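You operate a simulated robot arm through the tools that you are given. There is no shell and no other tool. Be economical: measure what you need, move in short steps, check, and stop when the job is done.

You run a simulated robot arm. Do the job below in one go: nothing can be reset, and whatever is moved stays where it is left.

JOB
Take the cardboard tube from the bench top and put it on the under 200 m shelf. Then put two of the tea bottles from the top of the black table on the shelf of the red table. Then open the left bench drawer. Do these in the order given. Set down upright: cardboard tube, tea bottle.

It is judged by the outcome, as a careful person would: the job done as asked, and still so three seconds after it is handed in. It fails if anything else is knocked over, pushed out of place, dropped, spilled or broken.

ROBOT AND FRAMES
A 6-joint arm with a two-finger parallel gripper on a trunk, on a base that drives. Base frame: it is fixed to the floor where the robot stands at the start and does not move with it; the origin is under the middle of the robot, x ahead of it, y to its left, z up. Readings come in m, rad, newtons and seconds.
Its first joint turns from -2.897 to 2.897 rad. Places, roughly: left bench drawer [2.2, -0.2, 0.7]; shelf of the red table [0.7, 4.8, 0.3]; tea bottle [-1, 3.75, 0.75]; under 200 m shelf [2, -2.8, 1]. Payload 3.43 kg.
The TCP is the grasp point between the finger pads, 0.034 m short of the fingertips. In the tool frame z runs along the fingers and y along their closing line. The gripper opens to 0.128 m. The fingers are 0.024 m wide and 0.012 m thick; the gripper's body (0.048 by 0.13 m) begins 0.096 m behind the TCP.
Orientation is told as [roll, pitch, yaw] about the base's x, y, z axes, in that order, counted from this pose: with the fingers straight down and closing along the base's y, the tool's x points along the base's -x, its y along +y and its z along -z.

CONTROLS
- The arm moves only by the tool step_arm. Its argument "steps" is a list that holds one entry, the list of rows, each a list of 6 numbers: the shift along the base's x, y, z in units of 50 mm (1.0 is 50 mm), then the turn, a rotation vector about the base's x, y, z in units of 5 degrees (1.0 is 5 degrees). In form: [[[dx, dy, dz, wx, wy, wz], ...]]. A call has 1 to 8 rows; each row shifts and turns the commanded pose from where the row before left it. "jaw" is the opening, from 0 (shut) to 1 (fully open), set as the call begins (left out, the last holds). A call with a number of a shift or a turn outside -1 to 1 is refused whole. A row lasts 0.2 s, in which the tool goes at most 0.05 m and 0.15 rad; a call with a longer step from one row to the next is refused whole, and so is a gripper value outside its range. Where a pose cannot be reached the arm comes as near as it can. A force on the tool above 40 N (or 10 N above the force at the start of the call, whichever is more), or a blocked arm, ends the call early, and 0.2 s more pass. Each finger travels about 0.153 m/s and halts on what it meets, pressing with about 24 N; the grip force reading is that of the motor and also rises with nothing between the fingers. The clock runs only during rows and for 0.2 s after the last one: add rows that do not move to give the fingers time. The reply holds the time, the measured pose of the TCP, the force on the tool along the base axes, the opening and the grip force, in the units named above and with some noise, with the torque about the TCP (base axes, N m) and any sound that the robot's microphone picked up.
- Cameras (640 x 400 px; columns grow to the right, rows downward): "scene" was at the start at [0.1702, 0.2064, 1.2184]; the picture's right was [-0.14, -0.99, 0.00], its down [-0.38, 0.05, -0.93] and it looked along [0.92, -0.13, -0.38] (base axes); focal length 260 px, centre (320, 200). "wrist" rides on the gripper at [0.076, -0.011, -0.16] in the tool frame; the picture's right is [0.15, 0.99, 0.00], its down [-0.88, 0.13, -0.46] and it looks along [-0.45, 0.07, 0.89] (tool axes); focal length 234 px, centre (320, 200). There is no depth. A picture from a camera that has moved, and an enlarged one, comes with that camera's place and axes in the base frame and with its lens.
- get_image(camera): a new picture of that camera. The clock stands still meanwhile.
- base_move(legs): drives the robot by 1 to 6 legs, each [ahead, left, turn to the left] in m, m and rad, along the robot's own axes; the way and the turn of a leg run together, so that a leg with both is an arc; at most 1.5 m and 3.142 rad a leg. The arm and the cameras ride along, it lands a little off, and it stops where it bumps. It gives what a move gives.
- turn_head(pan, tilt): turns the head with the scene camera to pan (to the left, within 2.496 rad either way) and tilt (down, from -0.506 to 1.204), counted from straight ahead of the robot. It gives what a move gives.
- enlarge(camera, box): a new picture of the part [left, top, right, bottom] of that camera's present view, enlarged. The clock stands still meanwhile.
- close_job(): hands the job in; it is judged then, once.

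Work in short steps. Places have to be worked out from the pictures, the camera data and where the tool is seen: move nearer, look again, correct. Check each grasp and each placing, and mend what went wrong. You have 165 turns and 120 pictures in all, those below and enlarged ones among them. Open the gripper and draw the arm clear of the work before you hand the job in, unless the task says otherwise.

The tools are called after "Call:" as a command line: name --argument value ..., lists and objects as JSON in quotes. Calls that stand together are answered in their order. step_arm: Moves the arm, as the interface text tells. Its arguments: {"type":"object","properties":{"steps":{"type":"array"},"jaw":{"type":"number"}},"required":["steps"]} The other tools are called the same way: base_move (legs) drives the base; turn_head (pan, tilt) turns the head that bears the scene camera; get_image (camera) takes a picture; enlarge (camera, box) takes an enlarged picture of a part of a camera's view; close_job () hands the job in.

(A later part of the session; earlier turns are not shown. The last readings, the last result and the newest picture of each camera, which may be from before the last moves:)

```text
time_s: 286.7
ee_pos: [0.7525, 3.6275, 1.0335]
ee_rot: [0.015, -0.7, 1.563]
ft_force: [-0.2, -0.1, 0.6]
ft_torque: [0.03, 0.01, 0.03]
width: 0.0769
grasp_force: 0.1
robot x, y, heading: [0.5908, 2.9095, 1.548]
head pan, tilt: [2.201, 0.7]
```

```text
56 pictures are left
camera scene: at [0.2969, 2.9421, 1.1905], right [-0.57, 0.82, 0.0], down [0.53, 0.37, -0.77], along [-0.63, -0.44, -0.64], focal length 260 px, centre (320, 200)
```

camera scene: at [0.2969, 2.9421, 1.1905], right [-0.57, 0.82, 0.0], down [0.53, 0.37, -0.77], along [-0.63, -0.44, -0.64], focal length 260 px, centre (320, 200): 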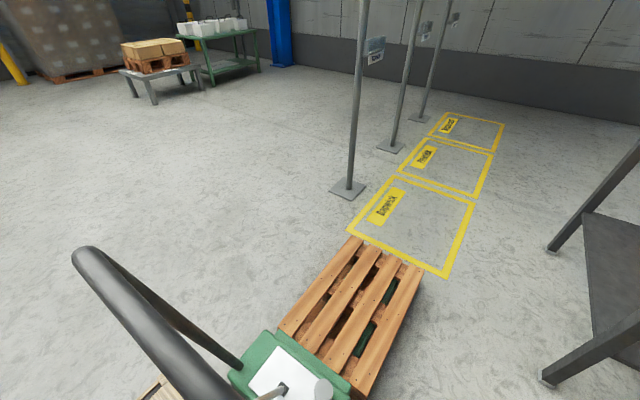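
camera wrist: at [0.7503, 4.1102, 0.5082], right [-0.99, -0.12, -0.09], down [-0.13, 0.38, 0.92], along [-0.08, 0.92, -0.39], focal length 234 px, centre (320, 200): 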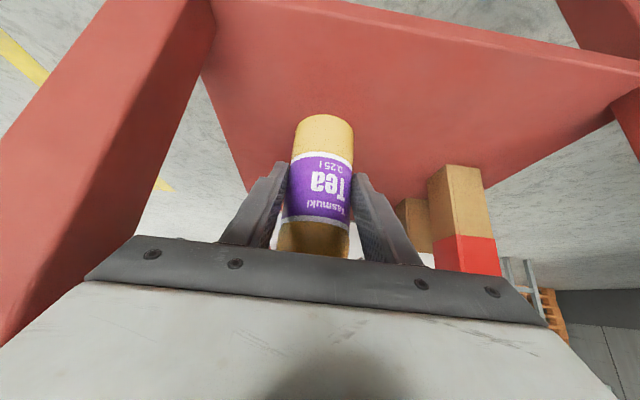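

The trolley handle is right behind my left rear; pallet and trolley are still where they were. I ease ahead, strafe right, and then back out.

Call:
base_move --legs '[[0.05, 0, 0.0], [0, -0.35, 0.02], [-1.0, 0, 0], [-0.85, 0, 0]]'

Call:
turn_head --pan 0.5 --tilt 0.3

Call:
get_image --camera "scene"

```text
time_s: 298.4
ee_pos: [1.1009, 1.8409, 1.0329]
ee_rot: [0.016, -0.701, 1.611]
ft_force: [-0.2, -0.3, 0.3]
ft_torque: [0.04, 0.03, -0.01]
width: 0.0766
grasp_force: 0.1
robot x, y, heading: [0.9709, 1.1135, 1.601]
head pan, tilt: [2.201, 0.7]
```

```text
time_s: 300.1
ee_pos: [1.1009, 1.8411, 1.0337]
ee_rot: [0.015, -0.701, 1.612]
ft_force: [0.7, -0.7, 0.2]
ft_torque: [0.01, 0.0, -0.03]
width: 0.0769
grasp_force: 0.1
robot x, y, heading: [0.9662, 1.1118, 1.596]
head pan, tilt: [0.499, 0.3]
```

```text
55 pictures are left
camera scene: at [0.699, 1.266, 1.2266], right [0.86, 0.5, 0.0], down [0.15, -0.26, -0.96], along [-0.48, 0.83, -0.3], focal length 260 px, centre (320, 200)
```

scene: 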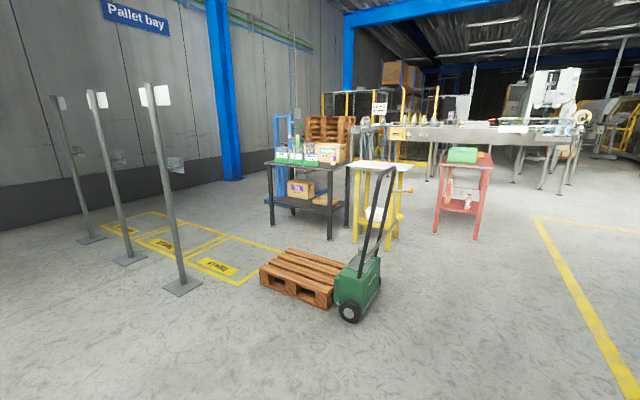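

Trolley and pallet are unmoved. I take the western route again to the black table.

Call:
base_move --legs '[[-0.05, 0, -0.025], [0, 1.45, 0], [0, 1.45, 0], [0, 1.4, 0]]'

```text
time_s: 321.2
ee_pos: [-3.1662, 1.8221, 1.0329]
ee_rot: [0.015, -0.702, 1.554]
ft_force: [-0.4, 0.7, -0.1]
ft_torque: [0.04, 0.0, 0.01]
width: 0.0766
grasp_force: 0.0
robot x, y, heading: [-3.3385, 1.1028, 1.543]
head pan, tilt: [0.499, 0.3]
```

To keep clear of the left post's board, I shift the arm 0.1 m to the left and the base 5 cm left before driving forward.

Call:
step_arm --steps '[[[-0.7, 0, 0, 0, 0, 0.1], [-0.7, 0, 0, 0, 0, 0.1], [-0.7, 0, 0, 0, 0, 0.1]]]'

Call:
base_move --legs '[[0, 0.05, 0.028], [1.0, 0, 0], [0.8, 0, 0], [0, -1.15, 0], [0, -1.15, 0]]'

Call:
turn_head --pan -0.2 --tilt 0.5

Call:
get_image --camera "scene"

```text
time_s: 322.0
ee_pos: [-3.2716, 1.8246, 1.0338]
ee_rot: [0.014, -0.702, 1.577]
ft_force: [-0.6, -0.6, -1.8]
ft_torque: [-0.01, -0.02, 0.01]
width: 0.0769
grasp_force: 0.0
robot x, y, heading: [-3.3386, 1.1048, 1.541]
head pan, tilt: [0.499, 0.3]
```

```text
time_s: 342.7
ee_pos: [-1.0383, 3.6466, 1.0336]
ee_rot: [0.016, -0.7, 1.599]
ft_force: [-0.3, -0.7, 0.4]
ft_torque: [-0.03, 0.03, 0.03]
width: 0.0765
grasp_force: 0.0
robot x, y, heading: [-1.0901, 2.9265, 1.559]
head pan, tilt: [0.499, 0.3]
```

```text
time_s: 343.7
ee_pos: [-1.0378, 3.646, 1.0337]
ee_rot: [0.016, -0.703, 1.601]
ft_force: [0.5, 0.3, -0.4]
ft_torque: [0.0, 0.02, -0.01]
width: 0.077
grasp_force: 0.1
robot x, y, heading: [-1.0874, 2.9204, 1.564]
head pan, tilt: [-0.201, 0.499]
```

```text
54 pictures are left
camera scene: at [-1.2923, 3.0944, 1.2083], right [0.98, -0.21, 0.0], down [-0.1, -0.47, -0.88], along [0.18, 0.86, -0.48], focal length 260 px, centre (320, 200)
```

scene: 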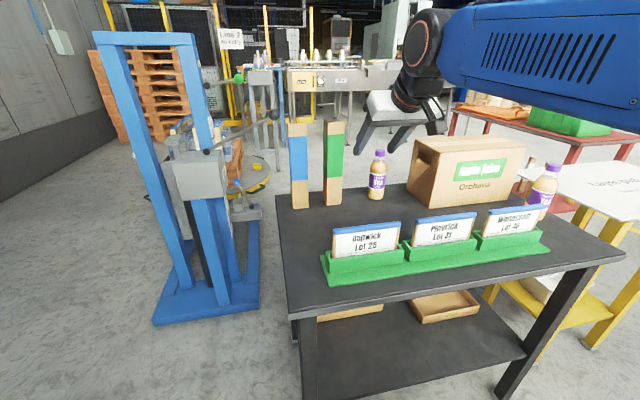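

Bottle 2 stands at about (-0.936, 3.834). I open the jaw, square the yaw, and move over to a point ahead of it.

Call:
step_arm --steps '[[[0.5, 0, 0, 0, 0, -0.3], [0.5, 0.3, 0, 0, 0, 0], [0.5, 0.5, 0, 0, 0, 0], [0.5, 0.5, 0, 0, 0, 0], [0.05, 0.5, -0.2, 0, 0, 0], [0, 0.2, -0.4, 0, 0, 0]]]' --jaw 0.9

Call:
get_image --camera "wrist"

```text
time_s: 345.1
ee_pos: [-0.9339, 3.7457, 1.0018]
ee_rot: [0.014, -0.702, 1.577]
ft_force: [0.1, -0.3, 0.5]
ft_torque: [-0.01, -0.02, 0.05]
width: 0.1153
grasp_force: 0.0
robot x, y, heading: [-1.0955, 2.9225, 1.56]
head pan, tilt: [-0.201, 0.499]
```

```text
53 pictures are left
camera wrist: at [-0.9179, 3.5861, 1.0757], right [-0.99, -0.13, -0.08], down [-0.13, 0.38, 0.92], along [-0.08, 0.92, -0.39], focal length 234 px, centre (320, 200)
```

wrist: 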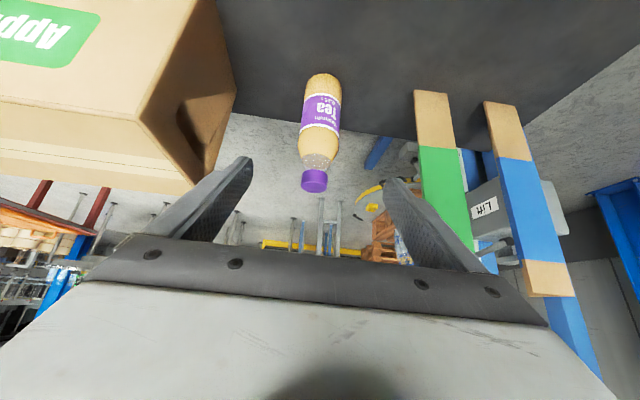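

Bottle 2 confirmed at (-0.928, 3.829). I lower 5 cm and advance along the tool direction to the grasp point.

Call:
step_arm --steps '[[[0.1, 0, -0.8, 0, 0, 0], [0, 0.3, -0.6, 0, 0, 0], [0, 0.5, -0.6, 0, 0, 0], [0, 0.4, -0.5, 0, 0, 0]]]'

Call:
get_image --camera "wrist"

Call:
enlarge --camera "scene" --box '[300, 110, 500, 260]'

```text
time_s: 346.1
ee_pos: [-0.9295, 3.8058, 0.8821]
ee_rot: [0.016, -0.702, 1.575]
ft_force: [0.0, 0.1, 0.0]
ft_torque: [-0.02, 0.0, 0.0]
width: 0.1154
grasp_force: 0.1
robot x, y, heading: [-1.0877, 2.9205, 1.564]
head pan, tilt: [-0.201, 0.499]
```

```text
52 pictures are left
camera wrist: at [-0.914, 3.6452, 0.9541], right [-0.99, -0.13, -0.08], down [-0.12, 0.38, 0.92], along [-0.08, 0.92, -0.39], focal length 234 px, centre (320, 200)
```

wrist: 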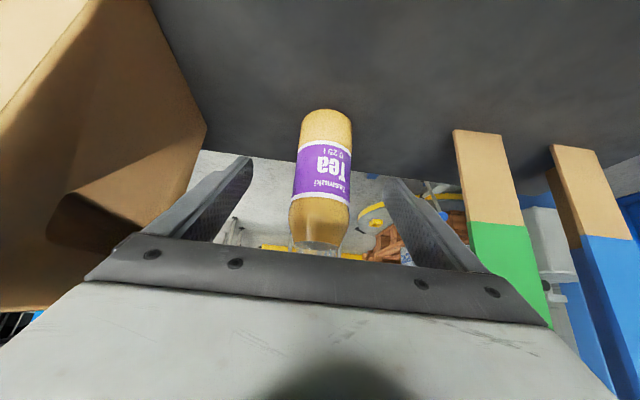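

```text
2.67 times, centred on (400, 185) of scene
camera zoom: at [-1.2923, 3.0942, 1.2083], right [0.98, -0.21, 0.0], down [-0.1, -0.47, -0.88], along [0.18, 0.86, -0.48], focal length 694 px, centre (107, 240)
```

zoom: 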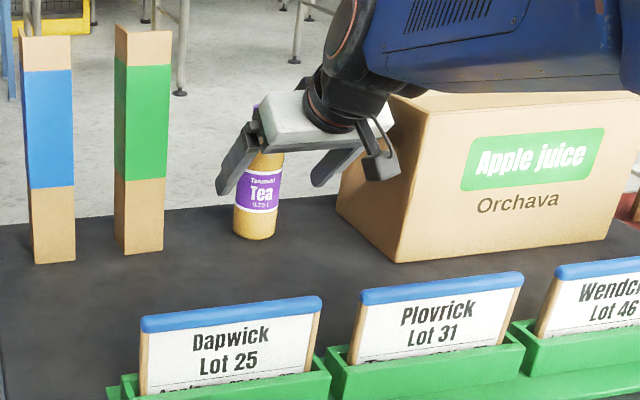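

The gripper clears the carton (left face x≈-0.80). I advance the last bit and close, then lift gently.

Call:
step_arm --steps '[[[0.04, 0.46, -0.6, 0, 0, 0], [0, 0, 0, 0, 0, 0]]]'

Call:
step_arm --steps '[[[0, 0, 0, 0, 0, 0], [0, 0, 0, 0, 0, 0], [0, 0, 0, 0, 0, 0]]]' --jaw 0

Call:
step_arm --steps '[[[0, 0, 0.1, 0, 0, 0], [0, 0, 0.2, 0, 0, 0], [0, 0, 0.3, 0, 0, 0], [0, 0, 0.3, 0, 0, 0]]]'

Call:
get_image --camera "scene"

```text
time_s: 346.7
ee_pos: [-0.9292, 3.829, 0.8501]
ee_rot: [0.017, -0.702, 1.573]
ft_force: [0.3, -0.5, -0.1]
ft_torque: [0.01, -0.02, 0.0]
width: 0.1154
grasp_force: 0.0
robot x, y, heading: [-1.0889, 2.9213, 1.561]
head pan, tilt: [-0.201, 0.499]
```

```text
time_s: 347.5
ee_pos: [-0.9272, 3.8284, 0.8494]
ee_rot: [0.014, -0.701, 1.574]
ft_force: [0.9, 1.4, 0.6]
ft_torque: [0.07, -0.19, 0.01]
width: 0.0541
grasp_force: 23.7
robot x, y, heading: [-1.088, 2.9269, 1.559]
head pan, tilt: [-0.201, 0.499]
```

```text
time_s: 348.5
ee_pos: [-0.9283, 3.8294, 0.8931]
ee_rot: [0.014, -0.701, 1.575]
ft_force: [0.6, 0.5, -2.7]
ft_torque: [-0.03, -0.01, -0.03]
width: 0.0545
grasp_force: 23.8
robot x, y, heading: [-1.0882, 2.9209, 1.562]
head pan, tilt: [-0.201, 0.499]
```

```text
50 pictures are left
camera scene: at [-1.2922, 3.0946, 1.2082], right [0.98, -0.21, 0.0], down [-0.1, -0.47, -0.88], along [0.18, 0.86, -0.48], focal length 260 px, centre (320, 200)
```

scene: 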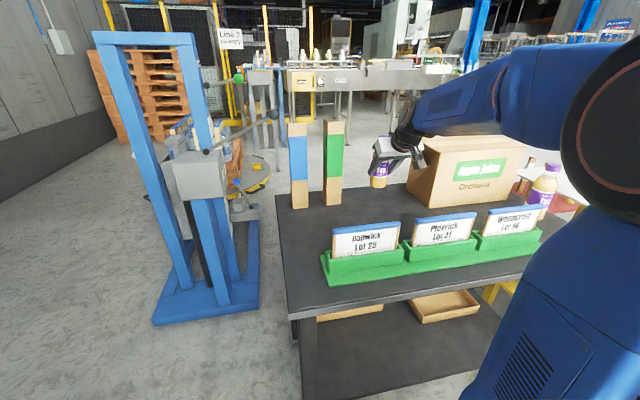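

Held well. I lift, draw the arm in and slightly left, then drive out.

Call:
step_arm --steps '[[[0, 0, 0.6, 0, 0, 0], [0, 0, 0.7, 0, 0, 0], [0, 0, 0.7, 0, 0, 0], [0, 0, 0.7, 0, 0, 0], [-0.4, -0.6, 0.5, 0, 0, 0], [-0.5, -0.7, 0, 0, 0, 0], [-0.5, -0.7, 0, 0, 0, 0], [-0.5, -0.7, 0, 0, 0, 0]]]'

Call:
base_move --legs '[[0, 1.15, 0], [0, 1.15, 0], [-1.0, 0, 0], [-0.82, 0, 0]]'

```text
time_s: 350.3
ee_pos: [-1.0247, 3.6944, 1.051]
ee_rot: [0.016, -0.701, 1.573]
ft_force: [0.8, 0.6, -3.7]
ft_torque: [-0.05, 0.01, 0.01]
width: 0.0544
grasp_force: 23.9
robot x, y, heading: [-1.0924, 2.9244, 1.564]
head pan, tilt: [-0.201, 0.499]
```

```text
time_s: 370.3
ee_pos: [-3.3344, 1.8889, 1.051]
ee_rot: [0.015, -0.7, 1.576]
ft_force: [0.6, 0.5, -3.0]
ft_torque: [-0.05, 0.0, -0.02]
width: 0.0544
grasp_force: 24.1
robot x, y, heading: [-3.4006, 1.1186, 1.563]
head pan, tilt: [-0.201, 0.499]
```

I strafe back east to x≈0.8 along y≈1.0.

Call:
base_move --legs '[[-0.1, 0, 0.008], [0, -1.45, 0], [0, -1.45, 0], [0, -1.35, 0]]'

```text
time_s: 391.7
ee_pos: [0.9681, 1.793, 1.0513]
ee_rot: [0.016, -0.698, 1.583]
ft_force: [-0.3, -0.3, -2.4]
ft_torque: [-0.06, -0.01, -0.02]
width: 0.0544
grasp_force: 23.8
robot x, y, heading: [0.907, 1.0252, 1.576]
head pan, tilt: [-0.201, 0.499]
```

I drive up to y≈3.1 in front of the red table.

Call:
base_move --legs '[[1.0, 0.05, -0.005], [1.05, 0.05, 0], [0, 0.2, 0]]'

Call:
turn_head --pan -0.1 --tilt 0.5

Call:
get_image --camera "scene"

```text
time_s: 403.3
ee_pos: [0.6483, 3.8743, 1.0512]
ee_rot: [0.015, -0.699, 1.591]
ft_force: [-0.7, 0.0, -2.4]
ft_torque: [-0.07, 0.0, -0.01]
width: 0.054
grasp_force: 24.2
robot x, y, heading: [0.6, 3.1004, 1.581]
head pan, tilt: [-0.201, 0.499]
```

```text
time_s: 403.9
ee_pos: [0.6482, 3.8736, 1.0514]
ee_rot: [0.014, -0.699, 1.591]
ft_force: [0.1, 0.4, -2.2]
ft_torque: [-0.05, 0.01, -0.01]
width: 0.0544
grasp_force: 24.0
robot x, y, heading: [0.5969, 3.1031, 1.576]
head pan, tilt: [-0.099, 0.499]
```

```text
49 pictures are left
camera scene: at [0.3813, 3.272, 1.2082], right [1.0, -0.09, 0.0], down [-0.04, -0.48, -0.88], along [0.08, 0.87, -0.48], focal length 260 px, centre (320, 200)
```

scene: 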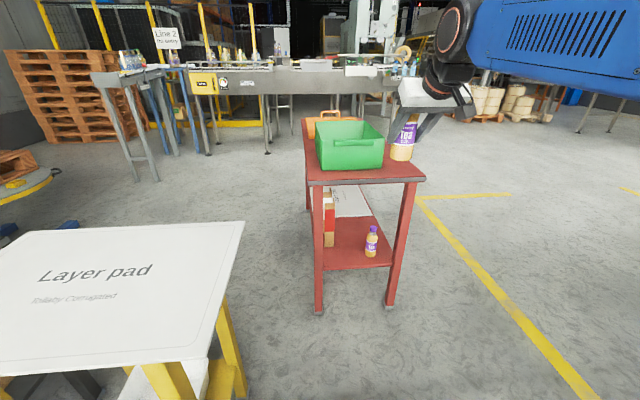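

Bottle 1 still stands on the shelf. I lower the arm in two stages in front of the table, extending as I go.

Call:
step_arm --steps '[[[-0.08, 0, -0.75, 0, 0, 0], [-0.08, 0, -0.75, 0, 0, 0], [-0.08, 0, -0.75, 0, 0, 0], [-0.08, 0, -0.75, 0, 0, 0], [-0.08, 0, -0.75, 0, 0, 0], [-0.08, 0, -0.75, 0, 0, 0], [-0.08, 0, -0.75, 0, 0, 0], [-0.08, 0, -0.75, 0, 0, 0]]]'

Call:
step_arm --steps '[[[0, 0.5, -0.8, 0, 0, 0], [0, 0.5, -0.8, 0, 0, 0], [0, 0.5, -0.8, 0, 0, 0], [0, 0.5, -0.8, 0, 0, 0], [0, 0.5, -0.8, 0, 0, 0], [0, 0.5, -0.8, 0, 0, 0], [0, 0.5, -0.8, 0, 0, 0], [0, 0.4, -0.7, 0, 0, 0]]]'

Call:
get_image --camera "scene"

Call:
get_image --camera "wrist"

```text
time_s: 405.8
ee_pos: [0.6184, 3.8752, 0.7505]
ee_rot: [0.017, -0.702, 1.592]
ft_force: [0.4, -0.2, -1.8]
ft_torque: [-0.07, -0.01, -0.02]
width: 0.0543
grasp_force: 23.7
robot x, y, heading: [0.5936, 3.1017, 1.577]
head pan, tilt: [-0.099, 0.499]
```

```text
time_s: 407.6
ee_pos: [0.5662, 4.043, 0.4601]
ee_rot: [0.022, -0.704, 1.575]
ft_force: [1.3, 0.0, -1.4]
ft_torque: [-0.16, 0.02, 0.02]
width: 0.0541
grasp_force: 24.0
out of reach, approached as far as the arm can: row 3, 4, 6, 7, 8
robot x, y, heading: [0.5947, 3.104, 1.574]
head pan, tilt: [-0.099, 0.499]
```

```text
48 pictures are left
camera scene: at [0.3814, 3.2714, 1.2083], right [1.0, -0.09, 0.0], down [-0.04, -0.48, -0.88], along [0.08, 0.87, -0.48], focal length 260 px, centre (320, 200)
```

scene: 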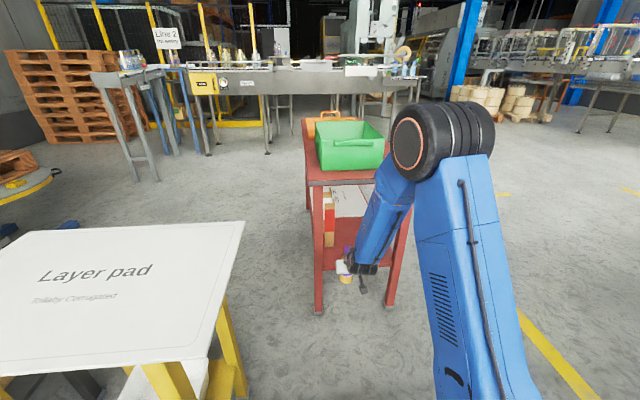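

```text
47 pictures are left
camera wrist: at [0.5827, 3.8832, 0.5333], right [-0.99, -0.13, -0.08], down [-0.12, 0.38, 0.92], along [-0.09, 0.92, -0.39], focal length 234 px, centre (320, 200)
```

wrist: 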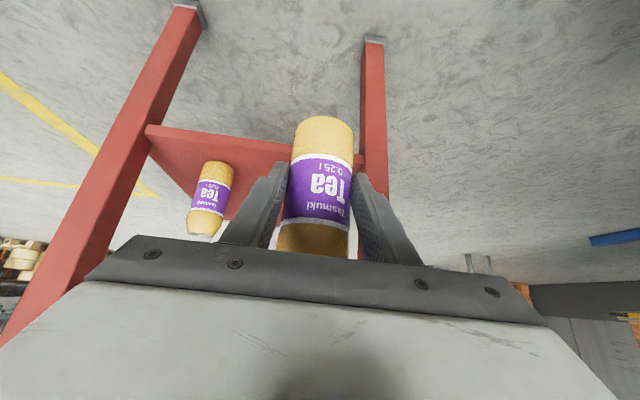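

I am at (0.566, 4.043, 0.46), still tracking the reach limit. I extend a bit further forward, then check the height.

Call:
step_arm --steps '[[[0.2, 0.6, 0, 0, 0, 0], [0.2, 0.4, -0.3, 0, 0, 0], [0, 0.2, -0.3, 0, 0, 0]]]'

```text
time_s: 408.4
ee_pos: [0.5555, 4.0945, 0.4279]
ee_rot: [0.012, -0.699, 1.591]
ft_force: [-0.6, 0.4, -2.7]
ft_torque: [-0.03, -0.01, 0.01]
width: 0.0543
grasp_force: 23.8
out of reach, approached as far as the arm can: row 1, 2, 3
robot x, y, heading: [0.5965, 3.1034, 1.58]
head pan, tilt: [-0.099, 0.499]
```

The limit depends on the lateral offset: directly ahead of the arm (0.15 m right of the robot) it went lower. I bring the arm back to that offset and instead turn the base slightly left.

Call:
step_arm --steps '[[[0.2, -0.2, 0.8, 0, 0, 0], [0.8, -0.2, 0, 0, 0, 0], [0.8, 0, 0, 0, 0, 0], [0.8, 0, 0, 0, 0, 0], [0.8, 0, 0, 0, 0, 0], [0.4, 0, 0, 0, 0, 0]]]'

Call:
base_move --legs '[[-0.06, 0, 0], [0, -0.03, 0.15]]'

Call:
get_image --camera "scene"

```text
time_s: 409.8
ee_pos: [0.5733, 4.0842, 0.4682]
ee_rot: [0.009, -0.697, 1.591]
ft_force: [-0.5, 0.8, -3.2]
ft_torque: [-0.05, 0.0, -0.01]
width: 0.0542
grasp_force: 24.1
out of reach, approached as far as the arm can: row 2, 3, 4, 5, 6
robot x, y, heading: [0.5946, 3.1036, 1.577]
head pan, tilt: [-0.099, 0.499]
```

```text
time_s: 411.4
ee_pos: [0.4561, 4.0109, 0.4672]
ee_rot: [0.009, -0.699, 1.744]
ft_force: [0.5, 0.2, -2.8]
ft_torque: [-0.04, 0.02, 0.04]
width: 0.0544
grasp_force: 23.9
robot x, y, heading: [0.6249, 3.0457, 1.732]
head pan, tilt: [-0.099, 0.499]
```

```text
46 pictures are left
camera scene: at [0.3885, 3.1799, 1.2082], right [1.0, 0.06, 0.0], down [0.03, -0.48, -0.88], along [-0.05, 0.88, -0.48], focal length 260 px, centre (320, 200)
```

scene: 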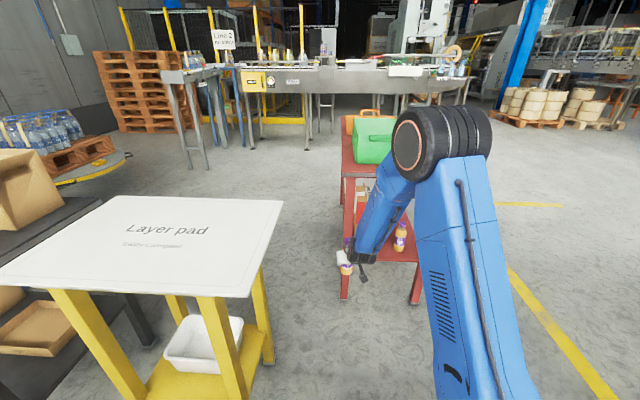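

The arm is stuck on that side at low height. I raise it to about 0.75, shift it right, and descend again.

Call:
step_arm --steps '[[[0, -0.3, 0.8, 0, 0, 0], [0, -0.3, 0.8, 0, 0, 0], [0, -0.3, 0.8, 0, 0, 0], [0, -0.3, 0.8, 0, 0, 0], [0, -0.3, 0.8, 0, 0, 0], [0, -0.3, 0.8, 0, 0, 0], [0, -0.3, 0.8, 0, 0, 0]]]'

Call:
step_arm --steps '[[[0.8, 0.1, 0, 0, 0, 0], [0.8, 0.1, 0, 0, 0, 0], [0.8, 0.1, 0, 0, 0, 0], [0.8, 0.1, 0, 0, 0, 0], [0.8, 0.1, 0, 0, 0, 0], [0.8, 0.1, 0, 0, 0, 0], [0.8, 0.1, 0, 0, 0, 0], [0.4, 0.1, 0, 0, 0, 0]]]'

```text
time_s: 413.0
ee_pos: [0.4547, 3.9043, 0.7474]
ee_rot: [0.009, -0.7, 1.743]
ft_force: [0.0, -0.2, -3.2]
ft_torque: [-0.01, -0.03, 0.0]
width: 0.0543
grasp_force: 24.4
robot x, y, heading: [0.6285, 3.046, 1.728]
head pan, tilt: [-0.099, 0.499]
```

```text
time_s: 414.8
ee_pos: [0.7559, 3.9458, 0.7457]
ee_rot: [0.008, -0.7, 1.743]
ft_force: [0.1, 0.0, -2.1]
ft_torque: [-0.08, -0.01, -0.03]
width: 0.0546
grasp_force: 23.9
robot x, y, heading: [0.6279, 3.0434, 1.733]
head pan, tilt: [-0.099, 0.499]
```

Lateral offset is now 0.27 m to the right; I want about 0.15. I shift left 0.12 m, then descend with extension along the heading.

Call:
step_arm --steps '[[[-0.8, -0.13, 0, 0, 0, 0], [-0.8, -0.13, 0, 0, 0, 0], [-0.75, -0.13, 0, 0, 0, 0], [0, 0, -0.8, 0, 0, 0], [0, 0, -0.8, 0, 0, 0]]]'

Call:
step_arm --steps '[[[-0.06, 0.35, -0.8, 0, 0, 0], [-0.06, 0.35, -0.8, 0, 0, 0], [-0.06, 0.35, -0.8, 0, 0, 0], [-0.06, 0.35, -0.8, 0, 0, 0], [-0.06, 0.35, -0.8, 0, 0, 0], [-0.06, 0.3, -0.6, 0, 0, 0]]]'

```text
time_s: 416.0
ee_pos: [0.6382, 3.926, 0.6664]
ee_rot: [0.008, -0.701, 1.745]
ft_force: [-0.8, 0.1, -1.6]
ft_torque: [-0.06, -0.04, -0.01]
width: 0.0544
grasp_force: 24.0
robot x, y, heading: [0.6243, 3.047, 1.734]
head pan, tilt: [-0.099, 0.499]
```

```text
time_s: 417.4
ee_pos: [0.6204, 4.0281, 0.4381]
ee_rot: [0.01, -0.698, 1.743]
ft_force: [0.4, 0.7, -1.6]
ft_torque: [-0.06, 0.0, -0.01]
width: 0.0545
grasp_force: 24.1
robot x, y, heading: [0.6256, 3.0444, 1.732]
head pan, tilt: [-0.099, 0.499]
```

Reached (0.620, 4.028, 0.438) freely. I drive half-way in and look.

Call:
base_move --legs '[[0.13, -0.018, 0]]'

Call:
get_image --camera "scene"

Call:
get_image --camera "wrist"

```text
time_s: 418.6
ee_pos: [0.6144, 4.1582, 0.438]
ee_rot: [0.008, -0.697, 1.749]
ft_force: [-0.7, -0.6, -2.3]
ft_torque: [-0.04, -0.02, 0.02]
width: 0.0541
grasp_force: 23.7
robot x, y, heading: [0.6217, 3.1766, 1.737]
head pan, tilt: [-0.099, 0.499]
```

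```text
45 pictures are left
camera scene: at [0.3848, 3.3108, 1.2082], right [1.0, 0.06, 0.0], down [0.03, -0.48, -0.88], along [-0.06, 0.88, -0.48], focal length 260 px, centre (320, 200)
```

scene: 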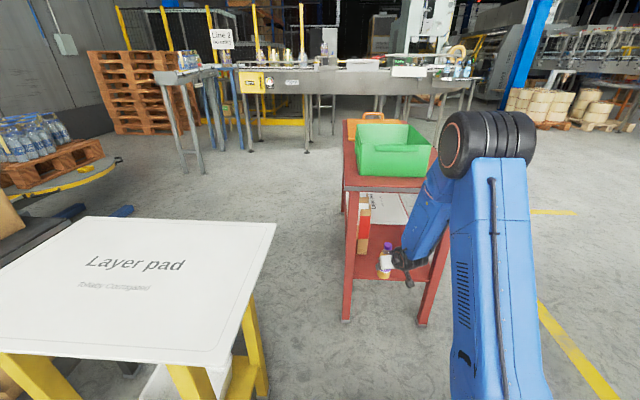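

```text
44 pictures are left
camera wrist: at [0.6559, 4.0036, 0.5118], right [-0.95, -0.29, -0.09], down [-0.19, 0.35, 0.92], along [-0.23, 0.89, -0.39], focal length 234 px, centre (320, 200)
```

wrist: 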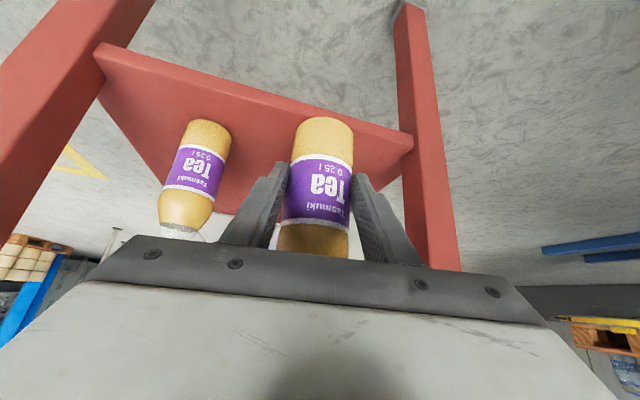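

Bottle 1 is seen at (0.739, 4.277), so there is room. I move in the remaining 0.107 m to x≈0.602.

Call:
base_move --legs '[[0.107, -0.005, 0]]'

Call:
step_arm --steps '[[[0, 0, -0.3, 0, 0, 0], [0, 0, -0.2, 0, 0, 0], [0, 0, -0.1, 0, 0, 0]]]'

Call:
get_image --camera "wrist"

Call:
enlarge --camera "scene" --box '[330, 200, 470, 310]'

```text
time_s: 419.8
ee_pos: [0.6004, 4.2635, 0.4377]
ee_rot: [0.01, -0.698, 1.748]
ft_force: [-0.4, 0.2, -3.2]
ft_torque: [-0.03, -0.01, 0.0]
width: 0.0542
grasp_force: 23.6
robot x, y, heading: [0.6055, 3.2845, 1.739]
head pan, tilt: [-0.099, 0.499]
```

```text
time_s: 420.6
ee_pos: [0.6009, 4.2639, 0.4069]
ee_rot: [0.01, -0.698, 1.749]
ft_force: [0.1, -0.3, -2.6]
ft_torque: [-0.02, 0.03, 0.0]
width: 0.0541
grasp_force: 23.9
robot x, y, heading: [0.6116, 3.2818, 1.737]
head pan, tilt: [-0.099, 0.499]
```

```text
43 pictures are left
camera wrist: at [0.6424, 4.1084, 0.4809], right [-0.95, -0.29, -0.09], down [-0.19, 0.35, 0.92], along [-0.24, 0.89, -0.39], focal length 234 px, centre (320, 200)
```

wrist: 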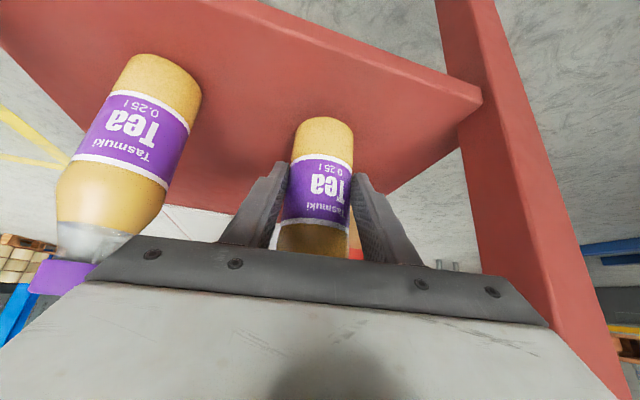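

```text
3.64 times, centred on (400, 255) of scene
camera zoom: at [0.3721, 3.4158, 1.2082], right [1.0, 0.07, 0.0], down [0.03, -0.48, -0.88], along [-0.06, 0.88, -0.48], focal length 947 px, centre (29, 0)
```

zoom: 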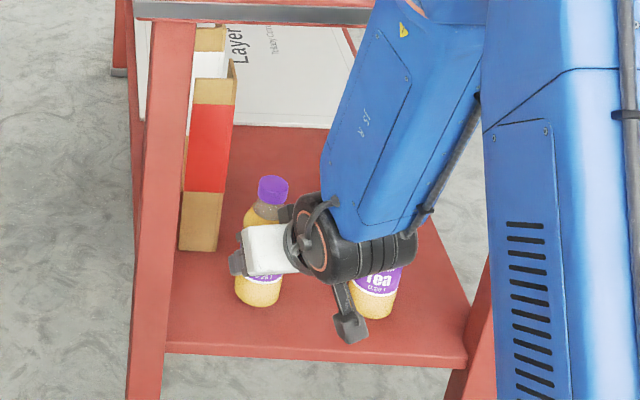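

All clear. I continue lowering in small steps to contact, expected at about 0.39.

Call:
step_arm --steps '[[[0, 0, -0.15, 0, 0, 0], [0, 0, -0.1, 0, 0, 0], [0, 0, 0, 0, 0, 0]]]'

Call:
step_arm --steps '[[[0, 0, -0.1, 0, 0, 0], [0, 0, 0, 0, 0, 0]]]'

```text
time_s: 421.4
ee_pos: [0.5991, 4.2652, 0.3948]
ee_rot: [0.01, -0.698, 1.747]
ft_force: [1.5, 0.6, -1.7]
ft_torque: [-0.02, -0.04, 0.03]
width: 0.0544
grasp_force: 24.6
robot x, y, heading: [0.6072, 3.2823, 1.737]
head pan, tilt: [-0.099, 0.499]
```

```text
time_s: 422.0
ee_pos: [0.5999, 4.2639, 0.3898]
ee_rot: [0.008, -0.699, 1.749]
ft_force: [-0.1, -3.4, 4.9]
ft_torque: [0.03, -0.15, -0.04]
width: 0.054
grasp_force: 23.8
robot x, y, heading: [0.6115, 3.2852, 1.737]
head pan, tilt: [-0.099, 0.499]
```

Contact is beginning. I lower 2 mm more for firm standing, then open part way.

Call:
step_arm --steps '[[[0, 0, -0.04, 0, 0, 0], [0, 0, 0, 0, 0, 0]]]'

Call:
step_arm --steps '[[[0, 0, 0, 0, 0, 0], [0, 0, 0, 0, 0, 0], [0, 0, 0, 0, 0, 0]]]' --jaw 0.55

Call:
get_image --camera "wrist"

```text
time_s: 422.6
ee_pos: [0.5992, 4.2646, 0.3903]
ee_rot: [0.011, -0.7, 1.75]
ft_force: [-2.0, 1.5, 14.0]
ft_torque: [0.6, -0.13, -0.01]
width: 0.0545
grasp_force: 24.2
robot x, y, heading: [0.6105, 3.2846, 1.736]
head pan, tilt: [-0.099, 0.499]
```

```text
time_s: 423.4
ee_pos: [0.598, 4.2642, 0.3885]
ee_rot: [0.01, -0.699, 1.747]
ft_force: [-0.3, -1.1, 0.1]
ft_torque: [0.0, -0.03, -0.01]
width: 0.0702
grasp_force: 0.0
robot x, y, heading: [0.6103, 3.282, 1.737]
head pan, tilt: [-0.099, 0.499]
```

```text
41 pictures are left
camera wrist: at [0.6422, 4.1092, 0.4622], right [-0.95, -0.29, -0.09], down [-0.19, 0.35, 0.92], along [-0.24, 0.89, -0.39], focal length 234 px, centre (320, 200)
```

wrist: 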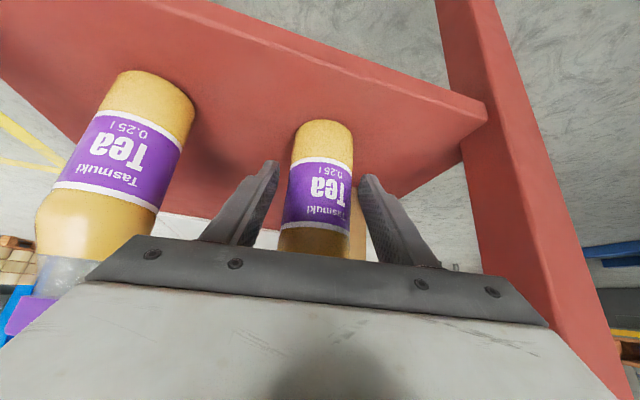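

The fingers have released the bottle. I back straight out along the heading and check.

Call:
base_move --legs '[[-0.22, 0, 0]]'

Call:
enlarge --camera "scene" --box '[300, 150, 500, 300]'

Call:
get_image --camera "wrist"

```text
time_s: 425.1
ee_pos: [0.6381, 4.0467, 0.3879]
ee_rot: [0.011, -0.7, 1.748]
ft_force: [-0.4, 0.6, 0.2]
ft_torque: [-0.02, 0.01, 0.02]
width: 0.0703
grasp_force: 0.0
robot x, y, heading: [0.6486, 3.0677, 1.74]
head pan, tilt: [-0.099, 0.499]
```

```text
2.67 times, centred on (400, 225) of scene
camera zoom: at [0.4083, 3.2, 1.2082], right [1.0, 0.06, 0.0], down [0.03, -0.48, -0.88], along [-0.06, 0.88, -0.48], focal length 694 px, centre (107, 133)
```

zoom: 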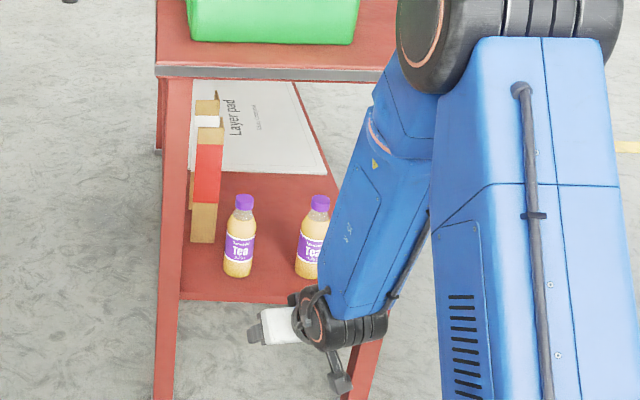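

```text
39 pictures are left
camera wrist: at [0.6794, 3.8931, 0.4623], right [-0.95, -0.29, -0.09], down [-0.19, 0.35, 0.92], along [-0.24, 0.89, -0.39], focal length 234 px, centre (320, 200)
```

wrist: 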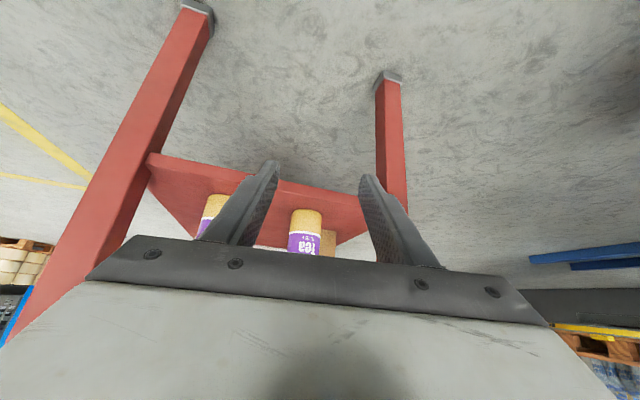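

Both tea bottles stand upright on the red table's shelf. I raise the arm, then strafe right and back out, avoiding the trolley.

Call:
step_arm --steps '[[[0, -0.1, 0.9, 0, 0, 0], [0, -0.1, 0.9, 0, 0, 0], [0, -0.1, 0.9, 0, 0, 0], [0, -0.1, 0.9, 0, 0, 0], [0, -0.1, 0.9, 0, 0, 0], [0, -0.1, 0.9, 0, 0, 0], [0, -0.1, 0.9, 0, 0, 0], [0, -0.1, 0.9, 0, 0, 0]]]'

Call:
step_arm --steps '[[[0, -0.6, 0.7, 0, 0, 0], [0, -0.6, 0.7, 0, 0, 0], [0, -0.6, 0.7, 0, 0, 0], [0, -0.6, 0.7, 0, 0, 0], [0, -0.6, 0.7, 0, 0, 0], [0, -0.6, 0.7, 0, 0, 0], [0, -0.6, 0.3, 0, 0, 0]]]'

Call:
base_move --legs '[[0.0, -0.4, 0], [0, 0, -0.17], [-1.0, 0, 0], [-1.0, 0, 0]]'

Call:
turn_head --pan -1.9 --tilt 0.35

Call:
get_image --camera "scene"

```text
time_s: 426.9
ee_pos: [0.6365, 4.0069, 0.7473]
ee_rot: [0.01, -0.699, 1.748]
ft_force: [1.4, 0.4, -1.3]
ft_torque: [0.0, -0.01, 0.02]
width: 0.0703
grasp_force: 0.0
robot x, y, heading: [0.6469, 3.0673, 1.733]
head pan, tilt: [-0.099, 0.499]
```

```text
time_s: 428.5
ee_pos: [0.6379, 3.7974, 0.9725]
ee_rot: [0.01, -0.699, 1.746]
ft_force: [-0.4, -0.1, -0.7]
ft_torque: [0.0, 0.0, 0.04]
width: 0.0704
grasp_force: 0.1
robot x, y, heading: [0.6455, 3.063, 1.736]
head pan, tilt: [-0.099, 0.499]
```

```text
time_s: 441.4
ee_pos: [1.1154, 1.8223, 0.9732]
ee_rot: [0.01, -0.696, 1.529]
ft_force: [-0.6, -0.4, -0.5]
ft_torque: [-0.04, 0.0, -0.01]
width: 0.0703
grasp_force: 0.0
robot x, y, heading: [0.9632, 1.1078, 1.516]
head pan, tilt: [-0.099, 0.499]
```

```text
time_s: 443.2
ee_pos: [1.1156, 1.8226, 0.9737]
ee_rot: [0.01, -0.698, 1.526]
ft_force: [-0.1, -0.7, 0.2]
ft_torque: [0.02, -0.02, -0.02]
width: 0.0703
grasp_force: 0.0
robot x, y, heading: [0.9644, 1.1087, 1.516]
head pan, tilt: [-1.901, 0.351]
```

```text
38 pictures are left
camera scene: at [0.8338, 1.165, 1.2219], right [-0.38, -0.93, 0.0], down [-0.32, 0.13, -0.94], along [0.87, -0.35, -0.34], focal length 260 px, centre (320, 200)
```

scene: 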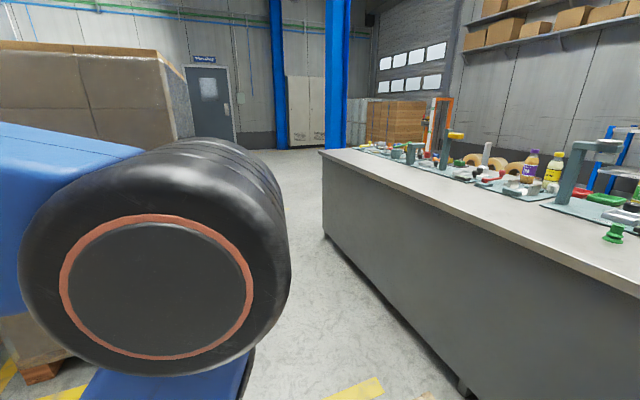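

The bench's north face is plain, so the drawers are on its south face. I go round the west end: left to x≈-0.65, back to y≈-1.5.

Call:
base_move --legs '[[0, 0, 0.055], [0, 0.85, 0], [0, 0.8, 0], [-1.3, 0, 0], [-1.3, 0, 0]]'

Call:
turn_head --pan -1.1 --tilt 0.3

Call:
get_image --camera "scene"

```text
time_s: 464.5
ee_pos: [-0.5787, -0.819, 0.9725]
ee_rot: [0.011, -0.7, 1.61]
ft_force: [-0.4, -0.8, 0.4]
ft_torque: [0.0, -0.03, 0.06]
width: 0.0704
grasp_force: 0.1
robot x, y, heading: [-0.6717, -1.5457, 1.601]
head pan, tilt: [-1.901, 0.351]
```

```text
time_s: 465.6
ee_pos: [-0.5794, -0.8201, 0.9737]
ee_rot: [0.009, -0.696, 1.608]
ft_force: [0.6, 0.2, 0.1]
ft_torque: [0.0, 0.02, 0.01]
width: 0.0704
grasp_force: 0.1
robot x, y, heading: [-0.6685, -1.5459, 1.592]
head pan, tilt: [-1.1, 0.3]
```

```text
37 pictures are left
camera scene: at [-0.8128, -1.4266, 1.2266], right [0.48, -0.88, 0.0], down [-0.26, -0.14, -0.96], along [0.84, 0.46, -0.3], focal length 260 px, centre (320, 200)
```

scene: 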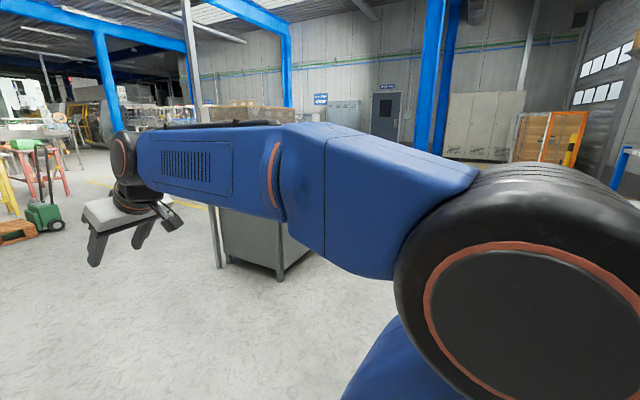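

I strafe right to x≈2.1 along y≈-1.5 and look at the bench's south face.

Call:
base_move --legs '[[0, 0, -0.025], [0, -1.4, 0], [0, -1.35, 0]]'

Call:
turn_head --pan 0.0 --tilt 0.4

Call:
get_image --camera "scene"

```text
time_s: 479.2
ee_pos: [2.1762, -0.8095, 0.9734]
ee_rot: [0.009, -0.698, 1.593]
ft_force: [0.0, -0.2, 0.2]
ft_torque: [0.01, 0.02, 0.0]
width: 0.0702
grasp_force: 0.0
robot x, y, heading: [2.0695, -1.5332, 1.58]
head pan, tilt: [-1.1, 0.3]
```

```text
time_s: 480.6
ee_pos: [2.1758, -0.8082, 0.973]
ee_rot: [0.009, -0.698, 1.591]
ft_force: [1.0, -0.3, 0.0]
ft_torque: [-0.02, 0.0, 0.01]
width: 0.0703
grasp_force: 0.0
robot x, y, heading: [2.0724, -1.5308, 1.582]
head pan, tilt: [0.0, 0.4]
```

```text
36 pictures are left
camera scene: at [1.8473, -1.3614, 1.2174], right [1.0, 0.01, 0.0], down [0.0, -0.39, -0.92], along [-0.01, 0.92, -0.39], focal length 260 px, centre (320, 200)
```

scene: 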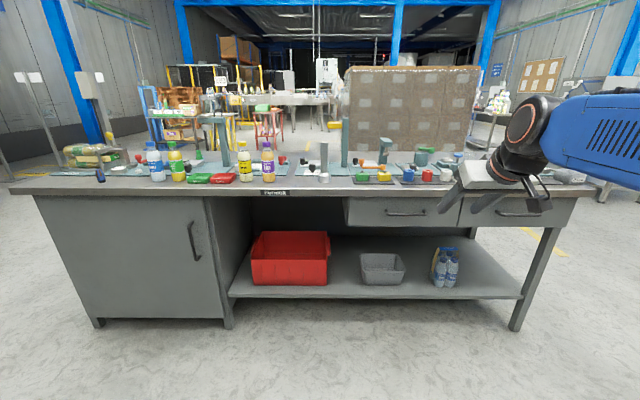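

Two drawers sit under the bench top; the left one has a bar handle at about column 406. I enlarge.

Call:
enlarge --camera "scene" --box '[330, 170, 490, 270]'

```text
4.00 times, centred on (410, 220) of scene
camera zoom: at [1.8473, -1.3614, 1.2174], right [1.0, 0.01, 0.0], down [0.0, -0.39, -0.92], along [-0.01, 0.92, -0.39], focal length 1042 px, centre (-40, 120)
```

zoom: 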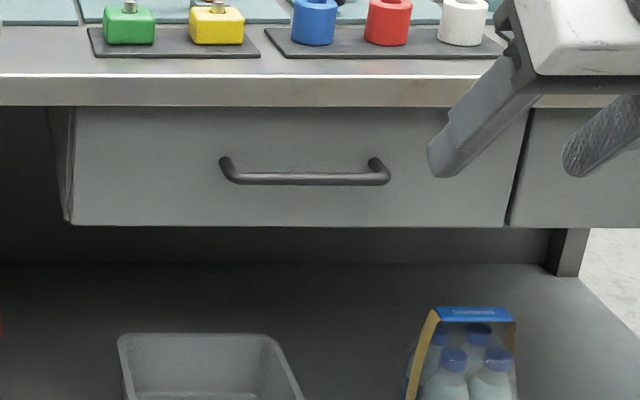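

The left drawer's handle is a horizontal bar, about 0.165 m wide, near (2.197, -0.38, 0.735). I level the tool to horizontal first.

Call:
step_arm --steps '[[[0, 0, -0.3, 1, 0, -0.25], [0, 0, -0.3, 1, 0, 0], [0, 0, -0.3, 1, 0, 0], [0, 0, -0.3, 1, 0, 0], [0, 0, -0.3, 1, 0, 0], [0, 0, -0.3, 1, 0, 0], [0, 0, -0.3, 1, 0, 0], [0, 0, -0.3, 1, 0, 0]]]' --jaw 0.5

Call:
step_arm --steps '[[[0, 0, 0, 1, 0, 0], [0, 0, 0, 1, 0, 0], [0, 0, 0, 0, 1, 0], [0, 0, 0, 0, 1, 0], [0, 0, 0, 0, 1, 0], [0, 0, 0, 0, 1, 0], [0, 0, 0, 0, 1, 0], [0, 0, 0, 0, 1, 0]]]'

```text
time_s: 482.4
ee_pos: [2.1667, -0.8035, 0.8731]
ee_rot: [0.026, -1.329, 1.584]
ft_force: [-0.3, -0.1, 0.7]
ft_torque: [-0.02, -0.02, -0.01]
width: 0.064
grasp_force: 0.1
out of reach, approached as far as the arm can: row 6, 7, 8
robot x, y, heading: [2.0656, -1.5321, 1.58]
head pan, tilt: [0.0, 0.4]
```

```text
time_s: 484.2
ee_pos: [2.1724, -0.7786, 0.9098]
ee_rot: [1.496, -1.039, 0.13]
ft_force: [0.4, 0.0, -0.6]
ft_torque: [0.0, -0.02, 0.02]
width: 0.0642
grasp_force: 0.0
out of reach, approached as far as the arm can: row 1, 2, 6
robot x, y, heading: [2.0691, -1.5306, 1.582]
head pan, tilt: [0.0, 0.4]
```

Rolling works, though near the limit. I continue the roll.

Call:
step_arm --steps '[[[0, 0.2, 0, 0, 1, 0], [0, 0.2, 0, 0, 1, 0], [0, 0.2, 0, 0, 1, 0], [0, 0, 0, 0, 1, 0], [0, 0, 0, 0, 1, 0], [0, 0, 0, 0, 1, 0], [0, 0, 0, 0, 1, 0], [0, 0, 0, 0, 1, 0]]]'

Call:
step_arm --steps '[[[0, 0, 0, 0, 1, 0], [0, 0, 0, 0, 1, 0], [0, 0, 0, 0, 1, 0], [0, 0, 0, 0, 1, 0]]]'

Call:
get_image --camera "scene"

Call:
get_image --camera "wrist"

```text
time_s: 486.0
ee_pos: [2.1722, -0.7503, 0.908]
ee_rot: [1.584, -0.343, 0.07]
ft_force: [-0.3, 0.4, -0.2]
ft_torque: [-0.01, 0.01, 0.0]
width: 0.0638
grasp_force: 0.0
robot x, y, heading: [2.0692, -1.5302, 1.582]
head pan, tilt: [0.0, 0.4]
```

```text
time_s: 487.0
ee_pos: [2.1732, -0.7498, 0.9083]
ee_rot: [1.608, 0.004, 0.063]
ft_force: [0.3, -0.1, -0.2]
ft_torque: [-0.02, 0.02, -0.01]
width: 0.0641
grasp_force: 0.1
robot x, y, heading: [2.0697, -1.5314, 1.578]
head pan, tilt: [0.0, 0.4]
```

```text
34 pictures are left
camera scene: at [1.8473, -1.3614, 1.2174], right [1.0, 0.01, 0.0], down [0.0, -0.39, -0.92], along [-0.01, 0.92, -0.39], focal length 260 px, centre (320, 200)
```

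scene: 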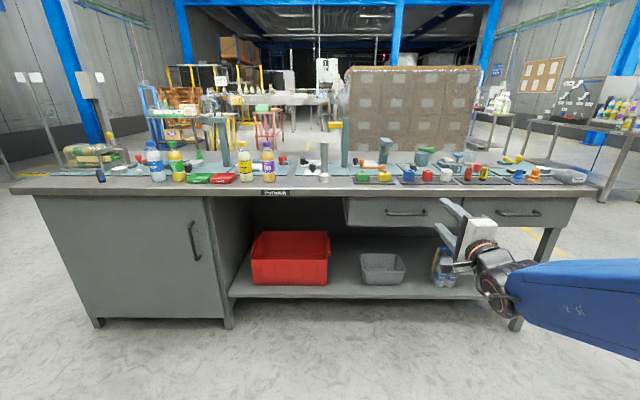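

```text
33 pictures are left
camera wrist: at [2.1087, -0.9126, 0.8919], right [-0.14, -0.05, 0.99], down [0.91, -0.4, 0.11], along [0.39, 0.91, 0.1], focal length 234 px, centre (320, 200)
```

wrist: 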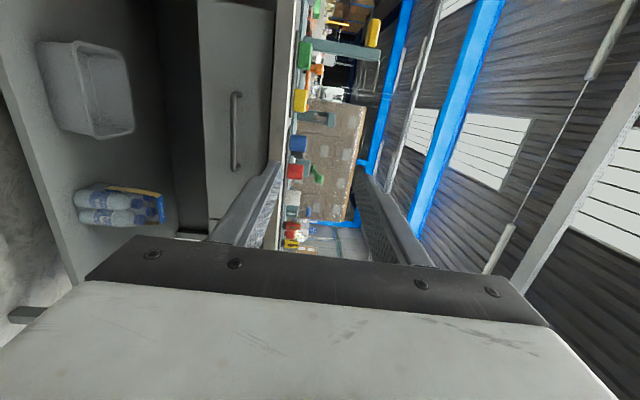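

The tool is horizontal with the fingers closing vertically. The handle triangulates to about (2.19, -0.40, 0.745). I square the yaw/pitch and lower to that height.

Call:
step_arm --steps '[[[0.1, 0, -0.6, -0.4, 0, -0.7], [0.1, 0, -0.6, 0, 0, 0], [0.1, 0, -0.6, 0, 0, 0], [0.05, 0, -0.6, 0, 0, 0], [0, 0, -0.6, 0, 0, 0], [0, 0, -0.26, 0, 0, 0]]]'

Call:
base_move --legs '[[0.17, 0, 0]]'

Call:
get_image --camera "wrist"

Call:
get_image --camera "scene"

```text
time_s: 488.4
ee_pos: [2.2108, -0.6798, 0.8087]
ee_rot: [1.571, 0.004, 0.006]
ft_force: [0.0, 0.0, 0.7]
ft_torque: [0.0, -0.01, 0.01]
width: 0.0639
grasp_force: 0.0
out of reach, approached as far as the arm can: row 1, 2, 3, 4, 5, 6
robot x, y, heading: [2.0692, -1.5329, 1.581]
head pan, tilt: [0.0, 0.4]
```

```text
time_s: 489.9
ee_pos: [2.2082, -0.5057, 0.8087]
ee_rot: [1.571, 0.003, 0.009]
ft_force: [0.4, -0.6, 0.6]
ft_torque: [-0.04, 0.01, 0.02]
width: 0.0638
grasp_force: 0.1
robot x, y, heading: [2.0659, -1.3598, 1.585]
head pan, tilt: [0.0, 0.4]
```

```text
32 pictures are left
camera wrist: at [2.1345, -0.665, 0.7988], right [-0.14, 0.0, 0.99], down [0.89, -0.45, 0.13], along [0.44, 0.89, 0.07], focal length 234 px, centre (320, 200)
```

wrist: 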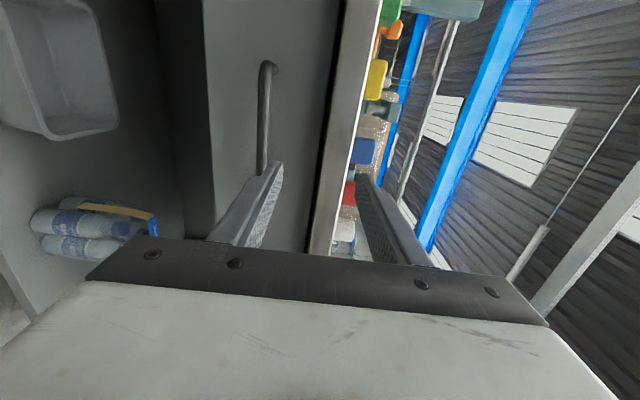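

```text
31 pictures are left
camera scene: at [1.8454, -1.1877, 1.2174], right [1.0, 0.01, 0.0], down [0.0, -0.39, -0.92], along [-0.01, 0.92, -0.39], focal length 260 px, centre (320, 200)
```

scene: 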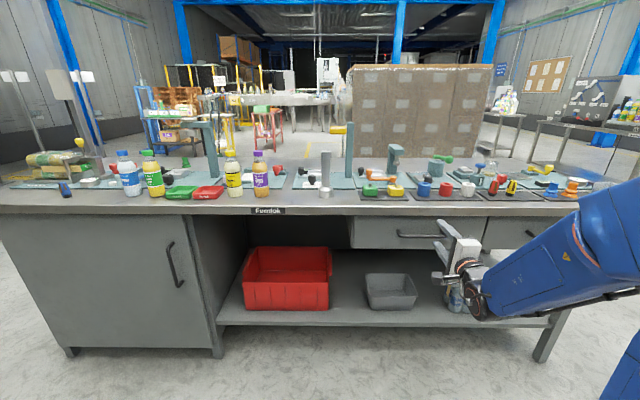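

The bar is at z≈0.747, y≈-0.40, x 2.115–2.28. I back the base 0.12 m and extend the arm lower to that height.

Call:
base_move --legs '[[-0.12, 0, 0]]'

Call:
step_arm --steps '[[[0, 0.6, -0.3, 0, 0, 0], [0, 0.6, -0.4, 0, 0, 0], [0, 0.5, -0.4, 0, 0, 0], [0, 0.2, -0.15, 0, 0, 0]]]'

Call:
get_image --camera "wrist"

```text
time_s: 491.1
ee_pos: [2.2067, -0.6257, 0.8094]
ee_rot: [1.571, 0.004, 0.014]
ft_force: [0.4, -0.1, 0.1]
ft_torque: [0.0, 0.01, -0.01]
width: 0.064
grasp_force: 0.1
robot x, y, heading: [2.0698, -1.481, 1.585]
head pan, tilt: [0.0, 0.4]
```

```text
time_s: 492.1
ee_pos: [2.2276, -0.535, 0.7504]
ee_rot: [1.571, 0.005, 0.02]
ft_force: [0.6, 0.2, 0.0]
ft_torque: [0.03, 0.04, 0.02]
width: 0.0638
grasp_force: 0.1
out of reach, approached as far as the arm can: row 1, 2, 3
robot x, y, heading: [2.0699, -1.4784, 1.582]
head pan, tilt: [0.0, 0.4]
```

```text
30 pictures are left
camera wrist: at [2.1574, -0.6944, 0.7396], right [-0.14, 0.0, 0.99], down [0.89, -0.44, 0.13], along [0.43, 0.9, 0.06], focal length 234 px, centre (320, 200)
```

wrist: 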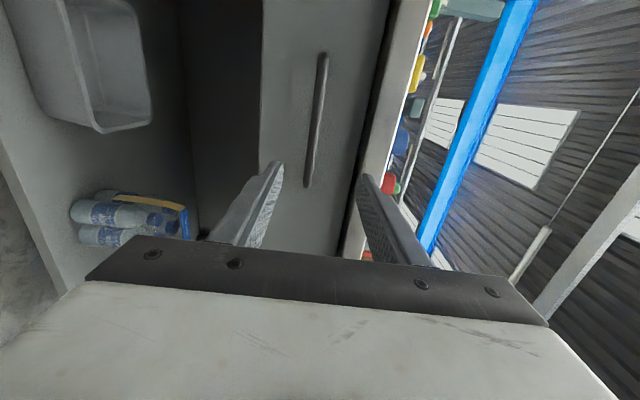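

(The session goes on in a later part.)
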